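You operate a simulated robot arm through the tools that you are given. There is no shell and no other tool. Be economical: measure what you need, move in short steps, check, and stop when the job is done.

Carry out the task below with a simulated robot arm. There is one attempt and no reset: what you move stays moved.

TASK
Stir the small beaker on low till its oil film is gone, then tip it into the empty one.
Fine: the empty one beside the stir plate; stir dial off first; put the beaker back on the plate.

It is judged by the outcome, as a careful person would: the job done as asked, and still so three seconds after it is handed in. It fails if anything else is knocked over, pushed out of place, dropped, spilled or broken.

THE ROBOT
A 6-joint arm with a two-finger parallel gripper, fixed in place. Base frame: the origin is at the foot of the arm, x ahead of it, y to its left, z up; the work surface is at about z = 800. Lengths are in mm, angles in degrees, forces in N, time in s.
With the tool pointing down near the work surface it reaches from about 260 to 680 mm from the base axis. Its first joint turns from -66.0 to 66.0 degrees. Payload 2.9 kg.
Tool frame: the origin (TCP) lies between the finger pads and is the grasp point; the fingertips stand 30 mm ahead of it; z points along the fingers, y is the line along which they close. The gripper opens to 110 mm. The fingers are 20 mm wide and 10 mm thick; the gripper's body (48 by 112 mm) begins 55 mm behind the TCP.
Orientation is that of the tool frame in the base frame, as a unit quaternion [x, y, z, w]. With the fingers straight down and closing along the base's y, the tool's x points along the base's -x, its y along +y and its z along -z.

THE INTERFACE
- The arm moves only by the tool step_arm. Its argument "motion" is a list that holds one entry, the list of rows, each a list of 7 numbers: the shift along the base's x, y, z in mm, then the turn, a rotation vector about the base's x, y, z in degrees, then the gripper command, from -1 (fully open) to 1 (shut), values between in proportion. In form: [[[dx, dy, dz, wx, wy, wz, claw], ...]]. A call has 1 to 10 rows; each row is the pose to reach, as a shift and turn from the pose commanded when the call began. A row lasts 0.2 s, in which the tool goes at most 50 mm and 8.6 degrees; a call with a longer step from one row to the next is refused whole, and so is a gripper value outside its range. A pose out of reach is approached as far as the arm can. The call stops where the force on the tool passes 40 N (or 10 N more than at its start, if that is more) or the arm is blocked; 0.2 s more then pass. The fingers move at their own pace (about 108 mm/s each) and stop on an object; they squeeze with about 44 N. The grip force told is the motor's: it shows also when the fingers shut on nothing. Time passes only in rows, and 0.2 s behind the last, so rows that repeat a pose let the fingers close. It gives the time, the measured TCP pose, the force on the tool (base axes), the opening and the grip force at its end, in the units of the frame above (readings bear some noise).
- Cameras (640 x 400 px; columns grow to the right, rows downward): "scene" is fixed at [63.8, 420.4, 1399.1]; the picture's right is [-0.87, -0.49, 0.00], its down [-0.21, 0.38, -0.90] and it looks along [0.44, -0.79, -0.44] (base axes); focal length 364 px, centre (320, 200). "wrist" rides on the gripper at [-36, 0, -57] in the tool frame; the picture's right is [0.00, -1.00, 0.00], its down [0.97, 0.00, -0.24] and it looks along [0.24, 0.00, 0.97] (tool axes); focal length 218 px, centre (320, 200).
- grab_frame(camera): a new picture of that camera. No time passes.
- probe_pixels(camera, pixels): for up to 12 pixels [column, row] of the newest picture of that camera ("zoom" is the newest enlarged one), the place [x, y, z] in the base frame of the surface seen there, good to about 3 mm. No time passes.
- close_up(camera, box): a new picture of the part [left, top, right, bottom] of that camera's present view, enlarged. No time passes.
- finish_job(): hands the job in; it is judged then, once.

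Work in short steps. Measure before you move; look again where a grasp or a placing could have gone wrong, and mend it. You have 80 turns and 38 pictures in all, those below and enlarged ones among them. Open the gripper and draw the arm clear of the work before you hand the job in, unless the task says otherwise; then end with one line.

The tools are called after "Call:" as name(argument=value, ...) on one line, values as JSON. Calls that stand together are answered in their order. step_arm: Moves the arm, as the interface text tells. Its arguments: {"type":"object","properties":{"motion":{"type":"array","items":{"type":"array","items":{"type":"array","items":{"type":"number"}}}}},"required":["motion"]} The other tools are called the same way: grab_frame (camera) takes a picture; probe_pixels (camera, pixels) gives the place of the surface under pixels of a picture; close_up (camera, box) takes an enlarged picture of a part of a camera's view; finish_job () hands the job in.

At the start:

```text
time_s: 0.0
ee_pos: [353.7, -95.0, 1156.9]
tool_rot: [0.0, 1.0, 0.001, -0.001]
wrist_force: [0.0, 1.4, 0.2]
finger_gap: 110.0
finger_force: 0.0
```

scene: 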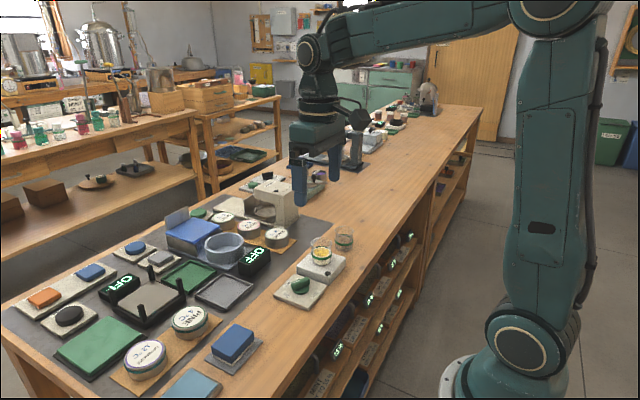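
wrist: 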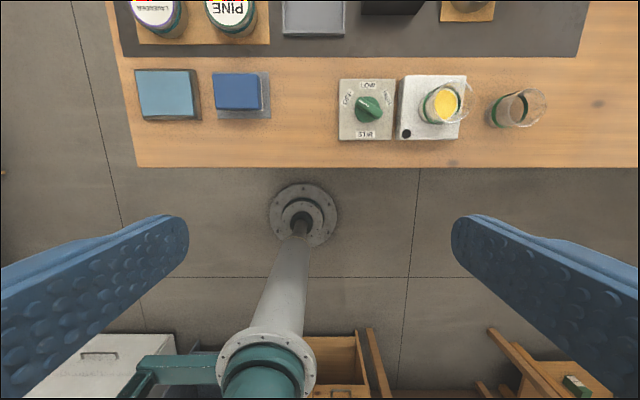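

The stir plate and dial are around wrist (367,110), the beaker at (442,104) and the empty one at (515,110). I'll take close-ups of both views.

Call:
close_up(camera="wrist", box=[320, 60, 560, 160])

Call:
close_up(camera="scene", box=[260, 215, 380, 315])

```text
2.67 times, centred on (440, 110) of wrist
```

zoom: 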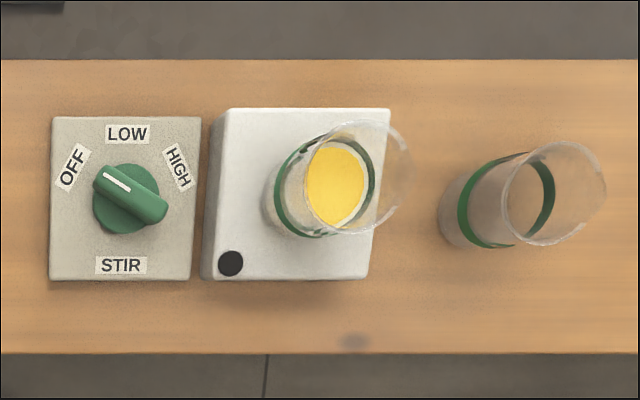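

```text
4.00 times, centred on (320, 265) of scene
```

zoom: 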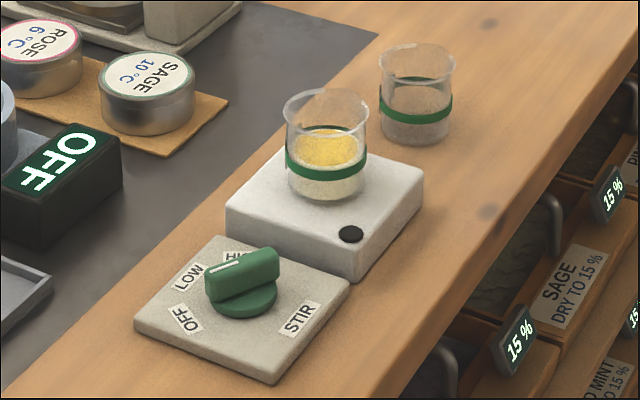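

The dial points at OFF, with LOW about 55° clockwise as seen from above. I'll probe the knob, plate and beakers.

Call:
probe_pixels(camera="zoom", pixels=[[209, 276], [277, 254], [242, 262], [245, 310], [188, 276], [187, 319], [340, 270], [326, 128], [326, 168], [417, 115], [380, 215], [240, 370]])

Call:
probe_pixels(camera="wrist", pixels=[[357, 124], [364, 130], [358, 127], [382, 138], [367, 110], [378, 114], [404, 134], [460, 130], [425, 119], [446, 104], [493, 125], [490, 112]])

```text
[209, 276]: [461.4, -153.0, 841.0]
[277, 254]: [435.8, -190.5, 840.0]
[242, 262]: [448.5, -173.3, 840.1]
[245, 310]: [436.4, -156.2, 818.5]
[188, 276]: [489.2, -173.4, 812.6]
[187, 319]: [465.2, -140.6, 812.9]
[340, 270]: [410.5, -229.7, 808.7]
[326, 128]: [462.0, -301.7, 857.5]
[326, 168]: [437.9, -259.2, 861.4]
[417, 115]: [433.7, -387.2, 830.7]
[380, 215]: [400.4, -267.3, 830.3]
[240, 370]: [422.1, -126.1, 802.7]
```

```text
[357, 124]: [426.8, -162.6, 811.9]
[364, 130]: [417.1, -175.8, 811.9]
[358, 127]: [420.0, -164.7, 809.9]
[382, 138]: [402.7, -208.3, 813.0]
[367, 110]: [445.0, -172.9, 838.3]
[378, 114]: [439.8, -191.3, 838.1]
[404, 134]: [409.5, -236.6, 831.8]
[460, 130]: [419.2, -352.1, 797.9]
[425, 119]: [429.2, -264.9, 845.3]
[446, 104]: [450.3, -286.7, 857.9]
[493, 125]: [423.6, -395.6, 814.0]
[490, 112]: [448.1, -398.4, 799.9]
```

The knob bar centre is about (448,-173) with its top at z≈840, and it points about 55° left of +x. I'll move above it with yaw +55 and the fingers partly open.

Call:
step_arm(motion=[[[13, -11, -35, 0, 0, 8, 0.1], [27, -22, -70, 0, 0, 16, 0.1], [40, -33, -105, 0, 0, 24, 0.1], [54, -44, -140, 0, 0, 32, 0.1], [67, -55, -175, 0, 0, 40, 0.1], [81, -66, -210, 0, 0, 48, 0.1], [95, -78, -240, 0, 0, 55, 0.1], [95, -78, -240, 0, 0, 55, 0.1]]])

Call:
grab_frame(camera="wrist")

```text
time_s: 1.8
ee_pos: [452.2, -171.1, 915.9]
tool_rot: [-0.462, 0.887, 0.0, 0.0]
wrist_force: [-0.1, 1.1, -0.3]
finger_gap: 49.4
finger_force: 0.0
```

```text
33 pictures are left
```

wrist: 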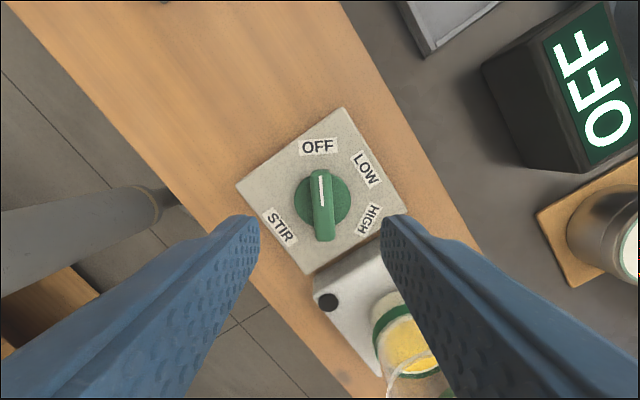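

The bar is lined up with the fingers. I'll probe the bar and the labels for the centre and the turn angle.

Call:
probe_pixels(camera="wrist", pixels=[[320, 175], [322, 220], [321, 200], [314, 200], [330, 200], [300, 200], [345, 200], [319, 147], [365, 170], [368, 219], [322, 237], [404, 340]])

```text
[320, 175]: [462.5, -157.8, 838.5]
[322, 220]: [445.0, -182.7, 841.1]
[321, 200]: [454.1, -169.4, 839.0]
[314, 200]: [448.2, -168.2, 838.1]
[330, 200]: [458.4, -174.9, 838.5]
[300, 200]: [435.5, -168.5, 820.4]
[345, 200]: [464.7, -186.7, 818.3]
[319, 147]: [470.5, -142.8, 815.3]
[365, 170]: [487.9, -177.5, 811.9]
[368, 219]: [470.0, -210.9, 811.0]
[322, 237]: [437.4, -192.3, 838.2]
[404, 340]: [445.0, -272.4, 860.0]
```

Call:
step_arm(motion=[[[-2, -4, -30, 0, 0, 0, 0.1], [-2, -4, -50, 0, 0, 0, 0.1], [-2, -4, -62, 0, 0, 0, 0.1], [-2, -4, -62, 0, 0, 0, 0.1]]])

Call:
grab_frame(camera="wrist")

```text
time_s: 2.8
ee_pos: [448.0, -177.2, 855.0]
tool_rot: [-0.461, 0.887, 0.0, 0.0]
wrist_force: [-0.1, 0.0, 0.7]
finger_gap: 49.6
finger_force: 0.0
```

```text
32 pictures are left
```

wrist: 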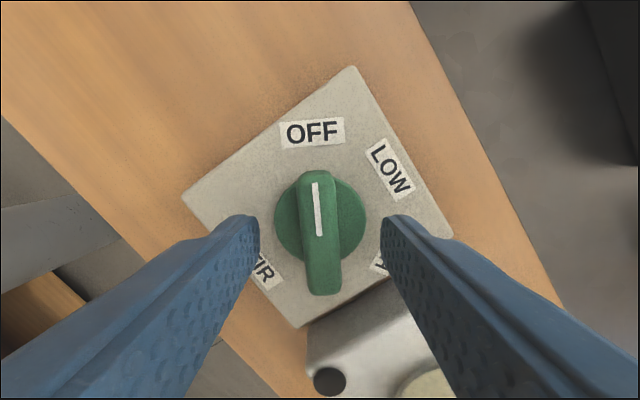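

The bar is centred between the fingers. I'll shift 2 mm along it and close.

Call:
step_arm(motion=[[[1, 2, 0, 0, 0, 0, 0.1], [1, 2, 0, 0, 0, 0, 1], [1, 2, 0, 0, 0, 0, 1], [1, 2, 0, 0, 0, 0, 1]]])

```text
time_s: 3.8
ee_pos: [449.4, -175.0, 853.5]
tool_rot: [-0.461, 0.887, -0.001, 0.0]
wrist_force: [8.1, -3.5, -4.5]
finger_gap: 13.6
finger_force: 44.8
```

The knob is gripped, with a 13.6 mm gap. Now I'll turn it -57° to LOW.

Call:
step_arm(motion=[[[0, 0, 0, 0, 0, -8, 1], [0, 0, 0, 0, 0, -16, 1], [0, 0, 0, 0, 0, -24, 1], [0, 0, 0, 0, 0, -32, 1], [0, 0, 0, 0, 0, -40, 1], [0, 0, 0, 0, 0, -48, 1], [0, 0, 0, 0, 0, -56, 1], [0, 0, 0, 0, 0, -57, 1]]])

Call:
grab_frame(camera="wrist")

Call:
close_up(camera="scene", box=[260, 215, 380, 315])

```text
time_s: 5.6
ee_pos: [450.0, -175.6, 854.2]
tool_rot: [0.018, 1.0, 0.001, 0.002]
wrist_force: [20.4, -1.3, -4.4]
finger_gap: 13.6
finger_force: 44.6
```

```text
31 pictures are left
```

wrist: 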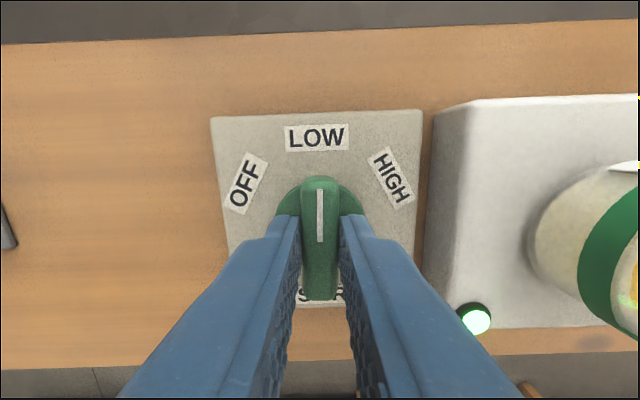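

```text
4.00 times, centred on (320, 265) of scene
```

zoom: 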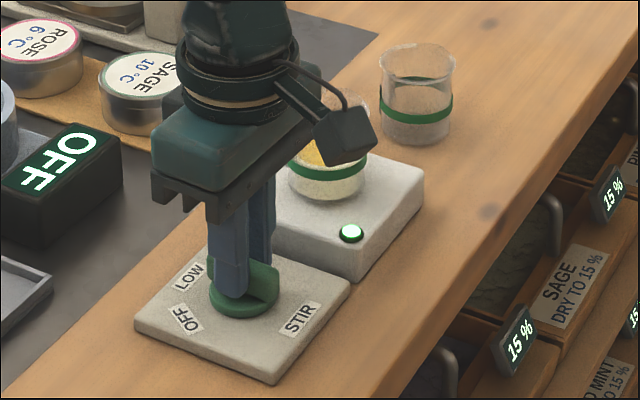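

The LED is lit and the knob points to LOW. I'll release, rise, and watch the film.

Call:
step_arm(motion=[[[0, 0, 0, 0, 0, 0, 0.2], [0, 0, 0, 0, 0, 0, 0.2], [0, 0, 20, 0, 0, 0, 0.2], [0, 0, 60, 0, 0, 0, 0.2], [0, 0, 100, 0, 0, 0, 0.2], [0, 0, 120, 0, 0, 0, 0.2], [0, 0, 120, 0, 0, 0, 0.2]]])

Call:
grab_frame(camera="wrist")

```text
time_s: 7.2
ee_pos: [446.5, -173.6, 976.4]
tool_rot: [0.018, 1.0, -0.001, 0.0]
wrist_force: [0.0, -0.6, 0.2]
finger_gap: 43.9
finger_force: 0.0
```

```text
29 pictures are left
```

wrist: 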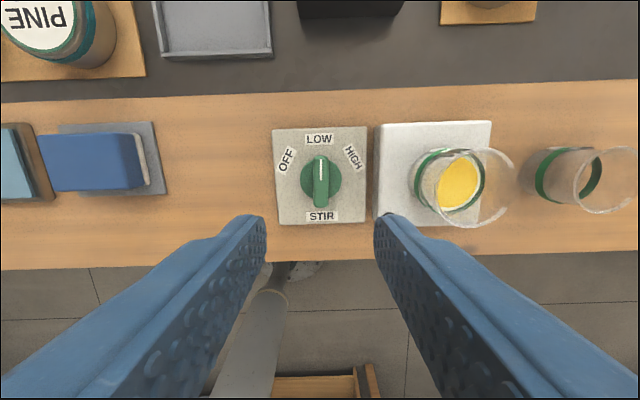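

The film is still yellow. I'll wait 2 s with the arm held still, and measure the beakers meanwhile.

Call:
probe_pixels(camera="wrist", pixels=[[416, 182], [484, 172], [455, 212], [440, 152], [410, 170], [505, 210], [470, 150], [538, 185], [600, 170], [620, 150], [575, 170], [565, 200]])

Call:
step_arm(motion=[[[0, 0, 0, 0, 0, 0, 0.2], [0, 0, 0, 0, 0, 0, 0.2], [0, 0, 0, 0, 0, 0, 0.2], [0, 0, 0, 0, 0, 0, 0.2], [0, 0, 0, 0, 0, 0, 0.2], [0, 0, 0, 0, 0, 0, 0.2], [0, 0, 0, 0, 0, 0, 0.2], [0, 0, 0, 0, 0, 0, 0.2], [0, 0, 0, 0, 0, 0, 0.2], [0, 0, 0, 0, 0, 0, 0.2]]])

Call:
close_up(camera="wrist", box=[360, 100, 640, 275])

```text
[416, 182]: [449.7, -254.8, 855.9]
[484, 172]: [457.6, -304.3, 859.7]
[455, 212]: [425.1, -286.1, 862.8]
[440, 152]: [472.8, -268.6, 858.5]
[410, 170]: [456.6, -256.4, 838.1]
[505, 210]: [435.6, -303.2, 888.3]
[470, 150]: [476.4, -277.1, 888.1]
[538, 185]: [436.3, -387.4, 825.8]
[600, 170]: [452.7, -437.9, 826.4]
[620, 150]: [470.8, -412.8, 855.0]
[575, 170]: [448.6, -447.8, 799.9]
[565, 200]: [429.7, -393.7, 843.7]
```

```text
time_s: 9.4
ee_pos: [446.9, -172.8, 976.4]
tool_rot: [0.018, 1.0, 0.0, 0.0]
wrist_force: [0.3, 0.1, -0.1]
finger_gap: 43.8
finger_force: 0.1
```

```text
2.29 times, centred on (500, 188) of wrist
```

zoom: 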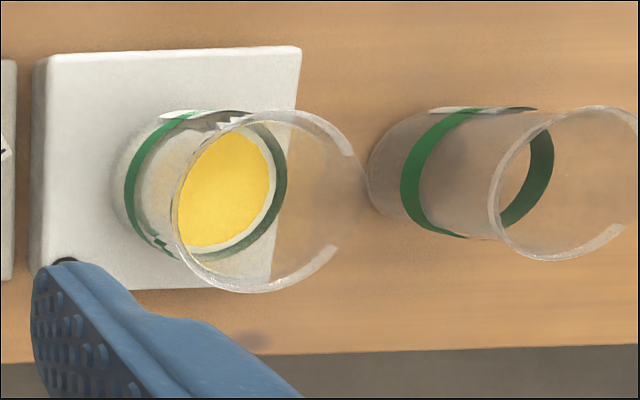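

The film is shrinking slowly. Beaker centre is about (449,-280) with the rim at z 888; the empty one is about (447,-412) with its rim at 855. I'll wait more.

Call:
step_arm(motion=[[[0, 0, 0, 0, 0, 0, 0.2], [0, 0, 0, 0, 0, 0, 0.2], [0, 0, 0, 0, 0, 0, 0.2], [0, 0, 0, 0, 0, 0, 0.2], [0, 0, 0, 0, 0, 0, 0.2], [0, 0, 0, 0, 0, 0, 0.2], [0, 0, 0, 0, 0, 0, 0.2], [0, 0, 0, 0, 0, 0, 0.2], [0, 0, 0, 0, 0, 0, 0.2], [0, 0, 0, 0, 0, 0, 0.2]]])

Call:
step_arm(motion=[[[0, 0, 0, 0, 0, 0, 0.2], [0, 0, 0, 0, 0, 0, 0.2], [0, 0, 0, 0, 0, 0, 0.2], [0, 0, 0, 0, 0, 0, 0.2], [0, 0, 0, 0, 0, 0, 0.2], [0, 0, 0, 0, 0, 0, 0.2], [0, 0, 0, 0, 0, 0, 0.2], [0, 0, 0, 0, 0, 0, 0.2], [0, 0, 0, 0, 0, 0, 0.2], [0, 0, 0, 0, 0, 0, 0.2]]])

Call:
close_up(camera="wrist", box=[360, 100, 640, 275])

```text
time_s: 11.6
ee_pos: [446.3, -174.0, 976.7]
tool_rot: [0.018, 1.0, 0.001, 0.0]
wrist_force: [0.2, -0.4, 0.9]
finger_gap: 43.9
finger_force: 0.0
```

```text
time_s: 13.8
ee_pos: [446.3, -172.9, 976.1]
tool_rot: [0.017, 1.0, -0.001, 0.0]
wrist_force: [0.3, -0.3, 1.0]
finger_gap: 44.0
finger_force: 0.0
```

```text
2.29 times, centred on (500, 188) of wrist
```

zoom: 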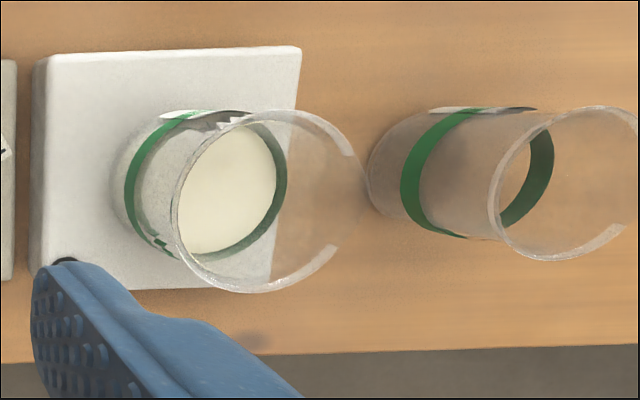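

The film is gone. I'll go back down on the knob (same pose, -120) and grip it.

Call:
step_arm(motion=[[[0, 0, -40, 0, 0, 0, 0.2], [0, 0, -80, 0, 0, 0, 0.2], [0, 0, -105, 0, 0, 0, 0.2], [0, 0, -120, 0, 0, 0, 0.2], [0, 0, -120, 0, 0, 0, 0.2], [0, 0, -120, 0, 0, 0, 1], [0, 0, -120, 0, 0, 0, 1], [0, 0, -120, 0, 0, 0, 1]]])

Call:
step_arm(motion=[[[0, 0, 0, 0, 0, 8, 1], [0, 0, 0, 0, 0, 16, 1], [0, 0, 0, 0, 0, 24, 1], [0, 0, 0, 0, 0, 32, 1], [0, 0, 0, 0, 0, 40, 1], [0, 0, 0, 0, 0, 48, 1], [0, 0, 0, 0, 0, 56, 1], [0, 0, 0, 0, 0, 58, 1], [0, 0, 0, 0, 0, 58, 1]]])

Call:
grab_frame(camera="wrist")

```text
time_s: 15.6
ee_pos: [446.3, -175.3, 855.6]
tool_rot: [0.018, 1.0, 0.0, 0.0]
wrist_force: [0.9, -7.7, -9.2]
finger_gap: 13.7
finger_force: 45.0
```

```text
time_s: 17.6
ee_pos: [449.4, -175.8, 856.3]
tool_rot: [-0.469, 0.883, -0.002, 0.0]
wrist_force: [0.4, -24.2, 4.8]
finger_gap: 13.9
finger_force: 44.8
```

```text
26 pictures are left
```

wrist: 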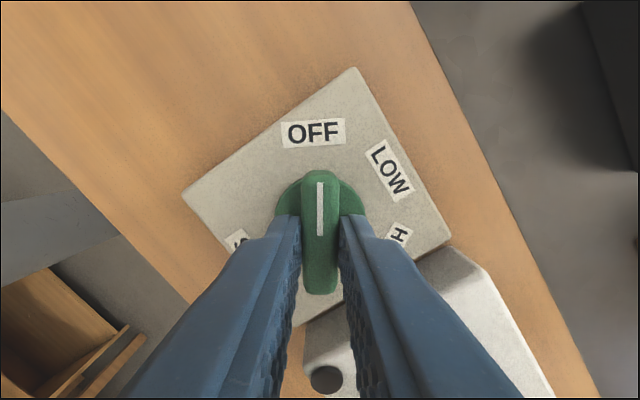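

The dial is back on OFF and the LED is out. I'll release, rise, and unwind the yaw.

Call:
step_arm(motion=[[[0, 0, 0, 0, 0, 0, 0.2], [0, 0, 0, 0, 0, 0, 0.2], [0, 0, 30, 0, 0, 0, 0.2], [0, 0, 70, 0, 0, -8, 0.2], [0, 0, 110, 0, 0, -16, 0.2], [0, 0, 150, 0, 0, -24, 0.2], [0, 0, 170, 0, 0, -32, 0.2], [0, 0, 170, 0, 0, -40, 0.2], [0, 0, 170, 0, 0, -48, -0.45], [0, 0, 170, 0, 0, -56, -0.45]]])

Call:
step_arm(motion=[[[0, -11, 0, 0, -8.5, 0, -0.45], [0, -22, 0, 0, -17, 0, -0.45], [0, -33, 0, 0, -25.5, 0, -0.45], [0, -44, 0, 0, -34, 0, -0.45], [0, -55, 0, 0, -42.5, 0, -0.45], [0, -66, 0, 0, -51, 0, -0.45], [0, -77, 0, 0, -59.5, 0, -0.45], [0, -88, 0, 0, -68, 0, -0.45], [0, -99, 0, 0, -76.5, 0, -0.45], [0, -105, 0, 0, -85, 0, -0.45]]])

Call:
grab_frame(camera="scene")

```text
time_s: 19.8
ee_pos: [448.8, -175.4, 1024.8]
tool_rot: [0.001, 1.0, 0.0, 0.0]
wrist_force: [-1.3, -0.3, -1.4]
finger_gap: 79.9
finger_force: 0.1
```

```text
time_s: 22.0
ee_pos: [448.7, -281.0, 1025.9]
tool_rot: [0.0, 0.737, -0.001, 0.676]
wrist_force: [0.1, -0.1, 0.2]
finger_gap: 79.7
finger_force: 0.0
```

```text
25 pictures are left
```

scene: 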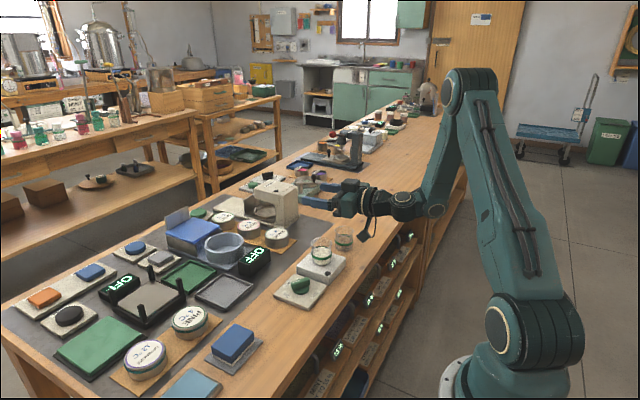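

The tool is almost level above the beaker. A block hangs beneath the wrist at (366,230), so I'll take a closer look to check its clearance.

Call:
close_up(camera="scene", box=[280, 160, 440, 260])

Call:
probe_pixels(camera="scene", pixels=[[362, 238], [371, 222], [366, 232], [345, 212], [380, 200], [404, 206], [435, 211], [318, 200]])

```text
4.00 times, centred on (360, 210) of scene
```

zoom: 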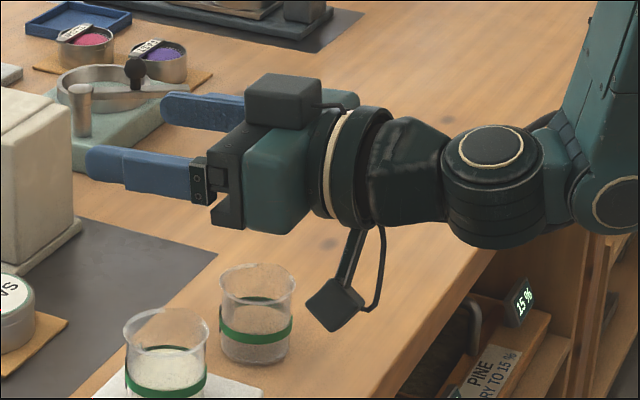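

```text
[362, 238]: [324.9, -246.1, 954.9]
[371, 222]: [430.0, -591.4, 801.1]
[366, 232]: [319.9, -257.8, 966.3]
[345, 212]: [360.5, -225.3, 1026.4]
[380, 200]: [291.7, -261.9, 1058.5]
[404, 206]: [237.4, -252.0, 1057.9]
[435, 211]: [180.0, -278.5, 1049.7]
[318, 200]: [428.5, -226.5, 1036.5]
```

The block hangs about 75 mm below the tool axis, so a level grasp would put it near the table edge. Pitching the tool 15° down instead leaves clearance, so I'll descend to just above the rim that way.

Call:
step_arm(motion=[[[0, 0, -35, 0, 5, 0, -0.45], [0, 0, -70, 0, 10, 0, -0.45], [0, 0, -100, 0, 10, 0, -0.45], [0, 0, -100, 0, 10, 0, -0.45]]])

Call:
grab_frame(camera="wrist")

Call:
close_up(camera="scene", box=[280, 180, 440, 280])

```text
time_s: 23.0
ee_pos: [448.0, -280.8, 926.6]
tool_rot: [0.0, 0.793, 0.0, 0.609]
wrist_force: [-0.4, 1.7, 0.2]
finger_gap: 79.7
finger_force: 0.1
```

```text
23 pictures are left
```

wrist: 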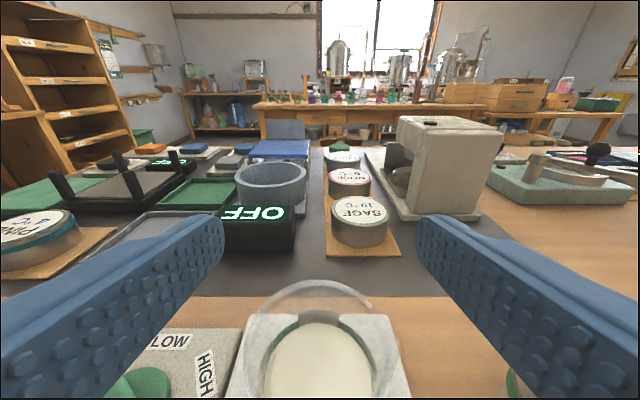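

```text
4.00 times, centred on (360, 230) of scene
```

zoom: 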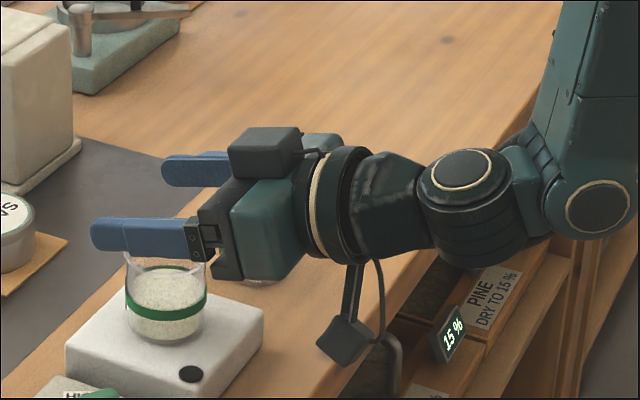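

Call:
probe_pixels(camera="wrist", pixels=[[318, 286], [318, 326], [318, 360], [268, 375], [372, 375], [362, 300], [510, 385]])

Call:
probe_pixels(camera="zoom", pixels=[[345, 360], [340, 330], [270, 280], [240, 276], [165, 340], [127, 300], [206, 300], [450, 340], [395, 350]])

```text
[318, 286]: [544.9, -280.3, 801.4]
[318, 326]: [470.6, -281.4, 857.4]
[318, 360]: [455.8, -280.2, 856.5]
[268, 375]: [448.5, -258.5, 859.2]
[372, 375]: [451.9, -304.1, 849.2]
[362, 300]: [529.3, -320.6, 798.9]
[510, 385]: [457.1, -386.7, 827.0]
```

```text
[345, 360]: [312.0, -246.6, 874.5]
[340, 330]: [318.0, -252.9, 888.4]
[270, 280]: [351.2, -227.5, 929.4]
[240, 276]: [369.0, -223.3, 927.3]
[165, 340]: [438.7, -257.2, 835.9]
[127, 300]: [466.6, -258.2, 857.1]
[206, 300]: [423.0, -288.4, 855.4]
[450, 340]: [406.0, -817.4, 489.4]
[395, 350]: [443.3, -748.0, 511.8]
```

The beaker is centred between the fingers at y≈-281. The block will end near z 808, in front of the table edge, which is clear. I'll descend 66 mm.

Call:
step_arm(motion=[[[1, 0, -30, 0, 0, 0, -0.45], [1, 0, -55, 0, 0, 0, -0.45], [1, 0, -66, 0, 0, 0, -0.45], [1, 0, -66, 0, 0, 0, -0.45]]])

Call:
close_up(camera="scene", box=[280, 190, 440, 290])

```text
time_s: 24.0
ee_pos: [448.2, -280.7, 857.8]
tool_rot: [0.001, 0.793, 0.0, 0.609]
wrist_force: [-0.3, -0.8, -0.7]
finger_gap: 79.7
finger_force: 0.2
```

```text
4.00 times, centred on (360, 240) of scene
```

zoom: 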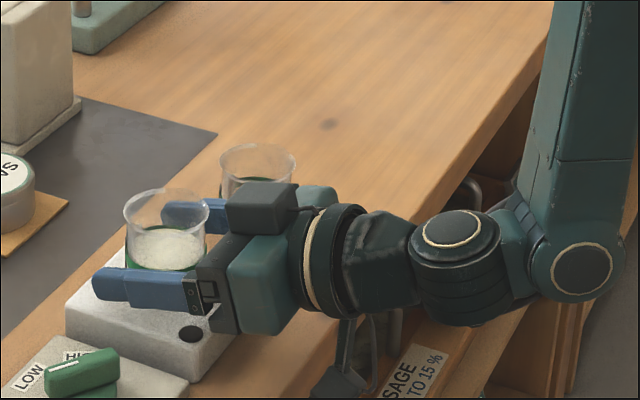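

The fingers straddle the beaker cleanly, so I'll close on it.

Call:
step_arm(motion=[[[0, 0, 0, 0, 0, 0, 0.3], [0, 0, 0, 0, 0, 0, 0.6], [0, 0, 0, 0, 0, 0, 1], [0, 0, 0, 0, 0, 0, 1], [0, 0, 0, 0, 0, 0, 1]]])

Call:
step_arm(motion=[[[0, 0, 8, 0, 0, 0, 1], [0, 0, 20, 0, 0, 0, 1], [0, 0, 35, 0, 0, 0, 1], [0, 0, 50, 0, 0, 0, 1], [0, 0, 50, 0, 0, 0, 1]]])

Call:
grab_frame(camera="wrist")

Call:
close_up(camera="scene", box=[280, 190, 440, 290])

```text
time_s: 25.2
ee_pos: [448.5, -281.6, 856.9]
tool_rot: [0.0, 0.794, 0.0, 0.608]
wrist_force: [0.6, -0.2, -0.8]
finger_gap: 51.6
finger_force: 44.3
```

```text
time_s: 26.4
ee_pos: [448.7, -280.5, 909.0]
tool_rot: [0.0, 0.793, 0.001, 0.609]
wrist_force: [-0.1, 0.5, -1.3]
finger_gap: 51.6
finger_force: 44.1
```

```text
20 pictures are left
```

wrist: 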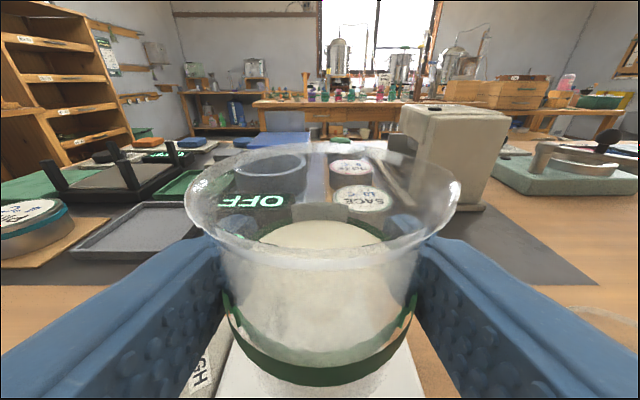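

```text
4.00 times, centred on (360, 240) of scene
```

zoom: 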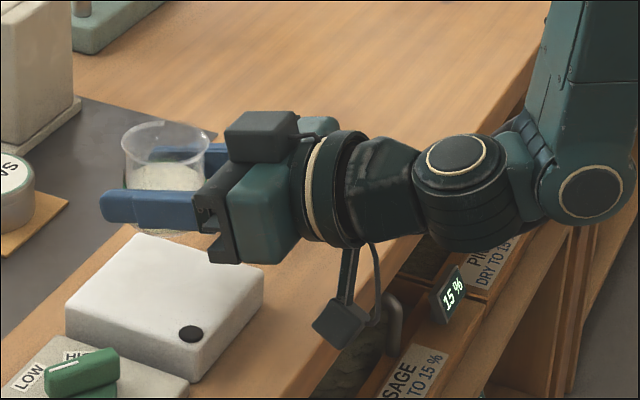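

The beaker is held upright (gap 51.6 mm). I'll shift its lip over the empty beaker near (447,-411), tilting about base x to 40°, short of pouring.

Call:
step_arm(motion=[[[-1, -14, 0, 4, 0, 0, 1], [-2, -28, -1, 10, 0, 0, 1], [-2, -42, -2, 16, 0, 0, 1], [-2, -54, -3, 22, 0, 0, 1], [-2, -66, -4, 28, 0, 0, 1], [-2, -76, -5, 34, 0, 0, 1], [-2, -81.5, -6, 40, 0, 0, 1], [-2, -81.5, -6, 40, 0, 0, 1]]])

Call:
close_up(camera="scene", box=[280, 190, 440, 290])

Call:
grab_frame(camera="wrist")

```text
time_s: 28.2
ee_pos: [453.4, -357.9, 902.3]
tool_rot: [0.208, 0.745, 0.271, 0.572]
wrist_force: [-0.3, -0.3, -0.7]
finger_gap: 51.4
finger_force: 44.0
out of reach, approached as far as the arm can: row 7, 8
```

```text
4.00 times, centred on (360, 240) of scene
```

zoom: 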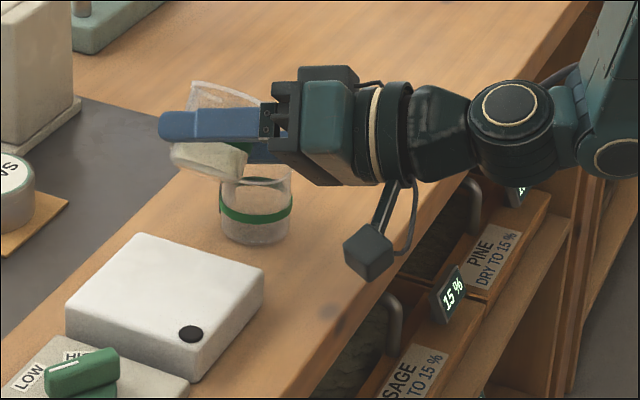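

```text
17 pictures are left
```

wrist: 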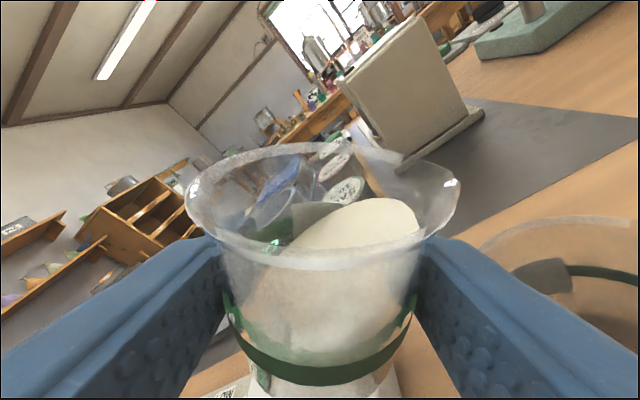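

The arm has hit its first-joint limit; about 5 mm of the last rows wasn't reached, and nothing was poured. I'll go back upright, then yaw the tool -30° (more radial) and pour by rolling about the tool axis.

Call:
step_arm(motion=[[[0, 6, 1, -6, 0, 0, 1], [0, 16, 2, -12, 0, 0, 1], [0, 28, 4, -18, 0, 0, 1], [0, 40, 6, -24, 0, 0, 1], [0, 52, 8, -30, 0, 0, 1], [0, 62, 10, -36, 0, 0, 1], [0, 68, 10, -40, 0, 0, 1], [0, 68, 10, -40, 0, 0, 1]]])

Call:
step_arm(motion=[[[3, -4, 0, 0, 0, -5, 1], [6, -10, 0, 0, 0, -10, 1], [9, -18, 0, 0, 0, -15, 1], [13, -26, 0, 0, 0, -20, 1], [17, -34, 0, 0, 0, -25, 1], [20, -40, 0, 0, 0, -30, 1], [20, -40, 0, 0, 0, -30, 1]]])

```text
time_s: 30.0
ee_pos: [454.2, -290.7, 911.4]
tool_rot: [0.0, 0.793, -0.001, 0.609]
wrist_force: [-0.6, -0.2, -1.5]
finger_gap: 51.3
finger_force: 43.8
```

```text
time_s: 31.6
ee_pos: [474.2, -329.7, 912.0]
tool_rot: [0.206, 0.765, -0.158, 0.589]
wrist_force: [-0.7, -0.4, -0.4]
finger_gap: 51.4
finger_force: 43.9
```

Reach is fine now. I'll roll to 44° with the lip moving over the receiver.

Call:
step_arm(motion=[[[0.2, -6, 0, 6.3, -3.6, -1.9, 1], [0.5, -13, -1, 12.5, -7.2, -3.9, 1], [0.8, -20, -2, 18.8, -10.9, -5.8, 1], [1, -27, -3, 25.1, -14.5, -7.8, 1], [1.3, -34, -4, 31.4, -18.1, -9.7, 1], [1.5, -39.5, -5, 36.8, -21.3, -11.4, 1], [1.5, -39.5, -5, 36.8, -21.3, -11.4, 1]]])

Call:
close_up(camera="scene", box=[280, 190, 440, 290])

Call:
grab_frame(camera="wrist")

```text
time_s: 33.2
ee_pos: [475.8, -369.4, 907.2]
tool_rot: [0.478, 0.633, 0.075, 0.605]
wrist_force: [-0.3, 0.5, -1.4]
finger_gap: 51.6
finger_force: 43.1
```

```text
4.00 times, centred on (360, 240) of scene
```

zoom: 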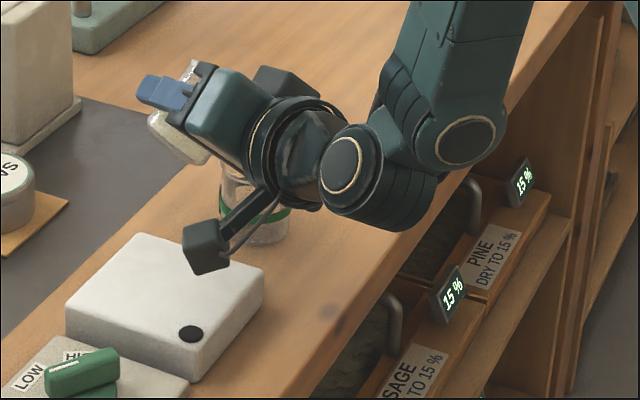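

```text
15 pictures are left
```

wrist: 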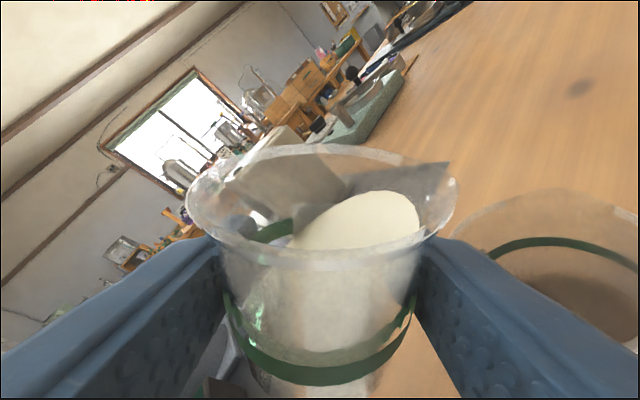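

Call:
probe_pixels(camera="wrist", pixels=[[455, 185], [440, 225], [380, 150], [550, 241], [600, 247], [515, 247], [590, 290], [560, 195], [480, 225], [410, 215], [630, 270]])

```text
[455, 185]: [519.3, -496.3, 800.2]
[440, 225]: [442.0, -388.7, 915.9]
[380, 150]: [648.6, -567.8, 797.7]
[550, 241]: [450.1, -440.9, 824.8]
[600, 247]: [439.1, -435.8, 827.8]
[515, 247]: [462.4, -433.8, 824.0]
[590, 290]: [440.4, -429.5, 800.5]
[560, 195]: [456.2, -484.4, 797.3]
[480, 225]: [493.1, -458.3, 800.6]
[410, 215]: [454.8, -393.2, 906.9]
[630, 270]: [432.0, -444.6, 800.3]
```

The receiver centre refines to about (448,-412), and the lip sits over it at about (451,-403). I'll pour slowly at 3° per row.

Call:
step_arm(motion=[[[0.7, -1, 0, 2.51, -1.45, -0.78, 1], [1.2, -2, -1, 5.02, -2.9, -1.55, 1], [1.3, -2.7, -1, 7.53, -4.35, -2.33, 1], [1.4, -3.2, -1, 10.04, -5.8, -3.11, 1], [1.5, -3.8, -1, 12.55, -7.25, -3.89, 1], [1.6, -4.3, -1, 15.06, -8.7, -4.66, 1], [1.6, -4.8, -1, 17.57, -10.15, -5.44, 1], [1.7, -5.3, -1, 20.08, -11.6, -6.22, 1], [1.5, -6, -1, 22.59, -13.05, -6.99, 1], [1.2, -6.9, -1, 25.1, -14.5, -7.77, 1]]])

Call:
grab_frame(camera="wrist")

Call:
close_up(camera="scene", box=[280, 190, 440, 290])

```text
time_s: 35.4
ee_pos: [476.6, -376.4, 905.7]
tool_rot: [0.625, 0.488, 0.229, 0.565]
wrist_force: [0.1, 0.6, -0.4]
finger_gap: 51.2
finger_force: 44.3
```

```text
14 pictures are left
```

wrist: 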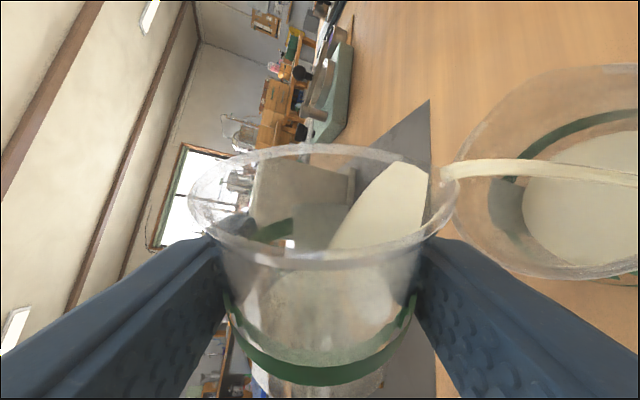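

```text
4.00 times, centred on (360, 240) of scene
```

zoom: 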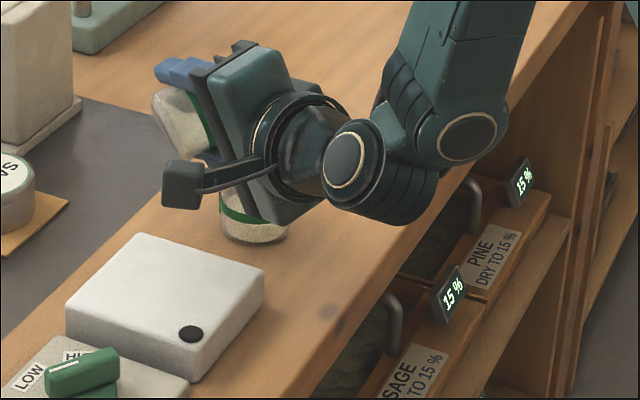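

The stream goes into the receiver, so I'll continue rolling to about 104°.

Call:
step_arm(motion=[[[-0.3, -1, 0, 2.51, -1.45, -0.78, 1], [-0.6, -2, 0, 5.02, -2.9, -1.55, 1], [-0.9, -3, 0, 7.53, -4.35, -2.33, 1], [-1.2, -4, 0, 10.04, -5.8, -3.11, 1], [-1.6, -5, 0, 12.55, -7.25, -3.89, 1], [-2.2, -6.2, 0, 15.06, -8.7, -4.66, 1], [-3, -7.5, 0, 17.57, -10.15, -5.44, 1], [-3.8, -8.8, 0, 20.08, -11.6, -6.22, 1], [-4.6, -10.2, 0, 22.59, -13.05, -6.99, 1], [-5.3, -11.6, 0, 25.1, -14.5, -7.77, 1]]])

Call:
grab_frame(camera="wrist")

```text
time_s: 37.6
ee_pos: [469.9, -388.0, 906.6]
tool_rot: [0.73, 0.309, 0.366, 0.487]
wrist_force: [-0.1, 0.3, -0.7]
finger_gap: 51.0
finger_force: 43.3
```

```text
12 pictures are left
```

wrist: 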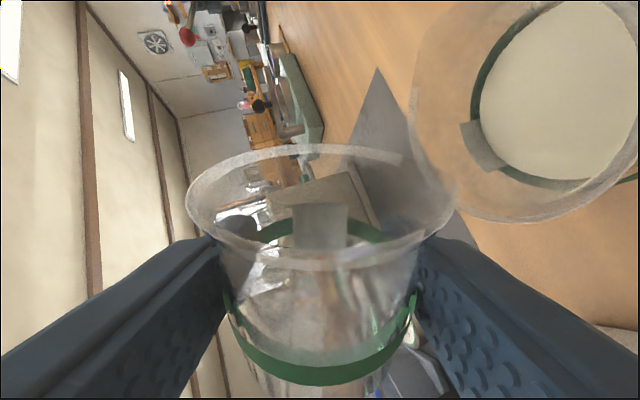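

It's essentially empty. I'll tip another 12° and hold for the last drops.

Call:
step_arm(motion=[[[-0.8, -1.3, 1, 2.51, -1.45, -0.78, 1], [-1.6, -2.6, 1, 5.02, -2.9, -1.55, 1], [-2.5, -3.8, 2, 7.53, -4.35, -2.33, 1], [-3.3, -5, 2, 10.04, -5.8, -3.11, 1], [-3.3, -5, 2, 10.04, -5.8, -3.11, 1], [-3.3, -5, 2, 10.04, -5.8, -3.11, 1], [-3.3, -5, 2, 10.04, -5.8, -3.11, 1], [-3.3, -5, 2, 10.04, -5.8, -3.11, 1], [-3.3, -5, 2, 10.04, -5.8, -3.11, 1], [-3.3, -5, 2, 10.04, -5.8, -3.11, 1]]])

Call:
grab_frame(camera="wrist")

```text
time_s: 39.8
ee_pos: [467.9, -393.6, 908.1]
tool_rot: [0.759, 0.231, 0.415, 0.446]
wrist_force: [-0.3, 0.8, -1.5]
finger_gap: 51.3
finger_force: 44.2
```

```text
11 pictures are left
```

wrist: 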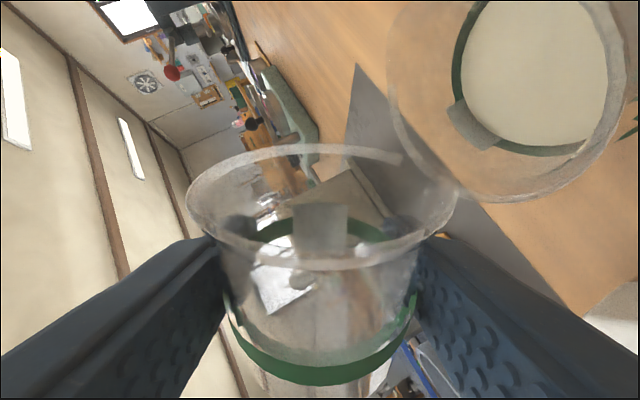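

The beaker is empty and all the liquid is in the receiver. I'll roll back along the same path, slightly higher.

Call:
step_arm(motion=[[[2, 3, 4, -5.86, 3.38, 1.81, 1], [4, 6, 8, -11.7, 6.76, 3.62, 1], [6, 9, 12, -17.6, 10.1, 5.43, 1], [7, 12, 14, -23.4, 13.5, 7.24, 1], [8, 15, 14, -29.3, 16.9, 9.05, 1], [9, 18, 14, -35.2, 20.3, 10.9, 1], [9, 21, 14, -41, 23.7, 12.7, 1], [9, 25, 14, -46.9, 27, 14.5, 1], [9, 30, 14, -52.7, 30.4, 16.3, 1], [9, 36, 14, -58.6, 33.8, 18.1, 1]]])

Call:
step_arm(motion=[[[-2, 6, 0, -5.86, 3.38, 1.81, 1], [-5, 14, 0, -11.7, 6.76, 3.62, 1], [-8, 24, 0, -17.6, 10.1, 5.43, 1], [-11, 34, 0, -23.4, 13.5, 7.24, 1], [-15, 44, 0, -29.3, 16.9, 9.05, 1], [-19, 54, 0, -35.2, 20.3, 10.9, 1], [-22, 64, 0, -38.5, 22.2, 11.9, 1], [-22, 64, 0, -38.5, 22.2, 11.9, 1]]])

```text
time_s: 42.0
ee_pos: [477.6, -358.8, 922.1]
tool_rot: [0.487, 0.626, 0.084, 0.604]
wrist_force: [-0.1, -1.0, 0.4]
finger_gap: 51.0
finger_force: 44.2
```

```text
time_s: 43.8
ee_pos: [454.4, -292.4, 923.4]
tool_rot: [0.204, 0.766, -0.157, 0.589]
wrist_force: [0.0, -1.0, -0.8]
finger_gap: 51.3
finger_force: 44.0
```

It's upright again. I'll unwind the yaw and move above the plate at (448.5,-281).

Call:
step_arm(motion=[[[-1, 2, 0, 0, 0, 5, 1], [-2, 4, 0, 0, 0, 10, 1], [-3, 6, 0, 0, 0, 15, 1], [-4, 8, 0, 0, 0, 20, 1], [-5, 10, 0, 0, 0, 25, 1], [-6, 11.4, 0, 0, 0, 30, 1], [-6, 11.4, -30, 0, 0, 30, 1], [-6, 11.4, -50, 0, 0, 30, 1], [-6, 11.4, -50, 0, 0, 30, 1]]])

Call:
close_up(camera="scene", box=[280, 190, 440, 290])

```text
time_s: 45.8
ee_pos: [450.2, -281.2, 870.5]
tool_rot: [-0.001, 0.793, 0.001, 0.609]
wrist_force: [0.7, -0.1, -1.5]
finger_gap: 51.1
finger_force: 43.9
```

```text
4.00 times, centred on (360, 240) of scene
```

zoom: 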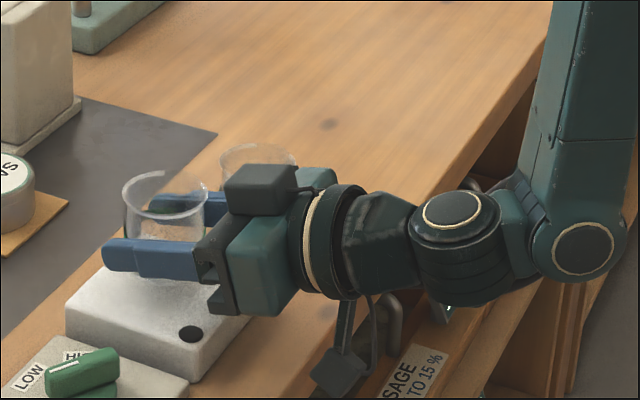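

Call:
step_arm(motion=[[[0, 0, -5, 0, 0, 0, 1], [0, 0, -9, 0, 0, 0, 1], [0, 0, -11, 0, 0, 0, 1], [0, 0, -12, 0, 0, 0, 1], [0, 0, -12, 0, 0, 0, 1]]])

```text
time_s: 47.0
ee_pos: [448.9, -281.0, 860.3]
tool_rot: [0.0, 0.792, 0.0, 0.61]
wrist_force: [0.2, 0.0, -0.4]
finger_gap: 51.5
finger_force: 43.9
```

There's no contact force yet, so I'll lower 1 mm at a time.

Call:
step_arm(motion=[[[0, 0, -1, 0, 0, 0, 1], [0, 0, -1, 0, 0, 0, 1]]])

Call:
step_arm(motion=[[[0, 0, -0.7, 0, 0, 0, 1], [0, 0, -0.7, 0, 0, 0, 1]]])

```text
time_s: 47.6
ee_pos: [448.9, -281.6, 859.1]
tool_rot: [0.001, 0.793, 0.0, 0.609]
wrist_force: [0.5, 0.1, -0.3]
finger_gap: 51.4
finger_force: 44.1
```

```text
time_s: 48.2
ee_pos: [449.9, -281.1, 858.3]
tool_rot: [0.0, 0.793, 0.0, 0.609]
wrist_force: [-0.1, 0.4, 1.6]
finger_gap: 51.1
finger_force: 44.1
```

Call:
step_arm(motion=[[[0, 0, -0.7, 0, 0, 0, 1], [0, 0, -0.7, 0, 0, 0, 1]]])

Call:
step_arm(motion=[[[0, 0, -0.5, 0, 0, 0, 1], [0, 0, -0.5, 0, 0, 0, 1]]])

Call:
close_up(camera="scene", box=[290, 230, 350, 275])

```text
time_s: 48.8
ee_pos: [449.5, -280.9, 858.5]
tool_rot: [-0.001, 0.793, 0.001, 0.609]
wrist_force: [-0.8, -0.3, 1.8]
finger_gap: 51.1
finger_force: 43.6
```

```text
time_s: 49.4
ee_pos: [448.9, -281.0, 858.5]
tool_rot: [0.001, 0.793, -0.001, 0.61]
wrist_force: [-2.2, 1.3, 8.3]
finger_gap: 51.1
finger_force: 44.1
```

```text
8.89 times, centred on (320, 252) of scene
```

zoom: 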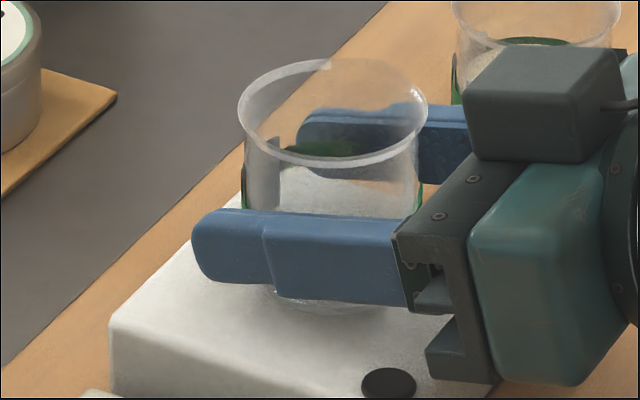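

The force of 8 N shows the beaker is seated on the plate. I'll open gently to an 80 mm gap and then rise straight up.

Call:
step_arm(motion=[[[0, 0, 0.5, 0, 0, 0, 0], [0, 0, 0.5, 0, 0, 0, -0.2], [0, 0, 0.5, 0, 0, 0, -0.45], [0, 0, 0.5, 0, 0, 0, -0.45], [0, 0, 20, 0, 0, 0, -0.45], [0, 0, 50, 0, 0, 0, -0.45], [0, 0, 90, 0, 0, 0, -0.45], [0, 0, 130, 0, 0, 0, -0.45], [0, 0, 170, 0, 0, 0, -0.45], [0, 0, 200, 0, 0, 0, -0.45]]])

Call:
grab_frame(camera="scene")

Call:
close_up(camera="scene", box=[260, 215, 380, 315])

```text
time_s: 51.6
ee_pos: [449.1, -283.8, 1058.6]
tool_rot: [0.001, 0.793, 0.0, 0.61]
wrist_force: [-0.5, -0.6, 1.0]
finger_gap: 79.7
finger_force: 0.0
```

```text
8 pictures are left
```

scene: 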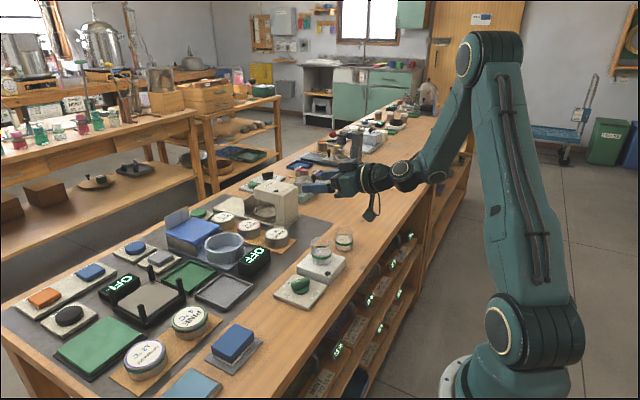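

```text
4.00 times, centred on (320, 265) of scene
```

zoom: 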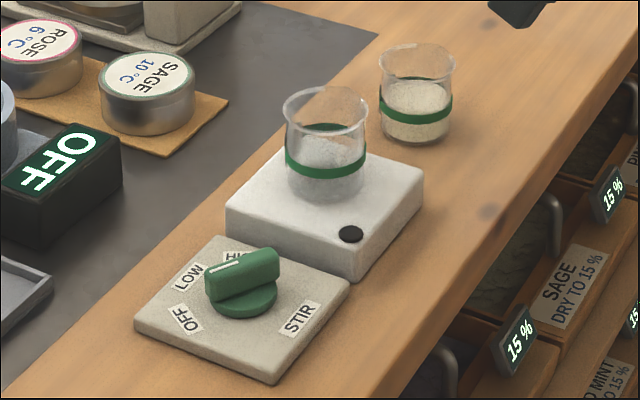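

Everything is in place: dial OFF, beaker on the plate, liquid in the other one, and no spill. I'll open fully, well clear of the bench, and hand in.

Call:
step_arm(motion=[[[0, 0, 30, 0, 0, 0, -1], [0, 0, 30, 0, 0, 0, -1]]])

Call:
finish_job()

```text
time_s: 52.2
ee_pos: [448.4, -282.1, 1087.3]
tool_rot: [-0.001, 0.793, 0.001, 0.609]
wrist_force: [1.1, 0.0, 0.6]
finger_gap: 109.9
finger_force: 0.0
```

```text
The job is handed in.
```

I stirred the small beaker on LOW until the oil film was gone, turned the dial OFF, tipped the contents into the empty beaker beside the plate with no spill seen, and put the small beaker back on the plate.
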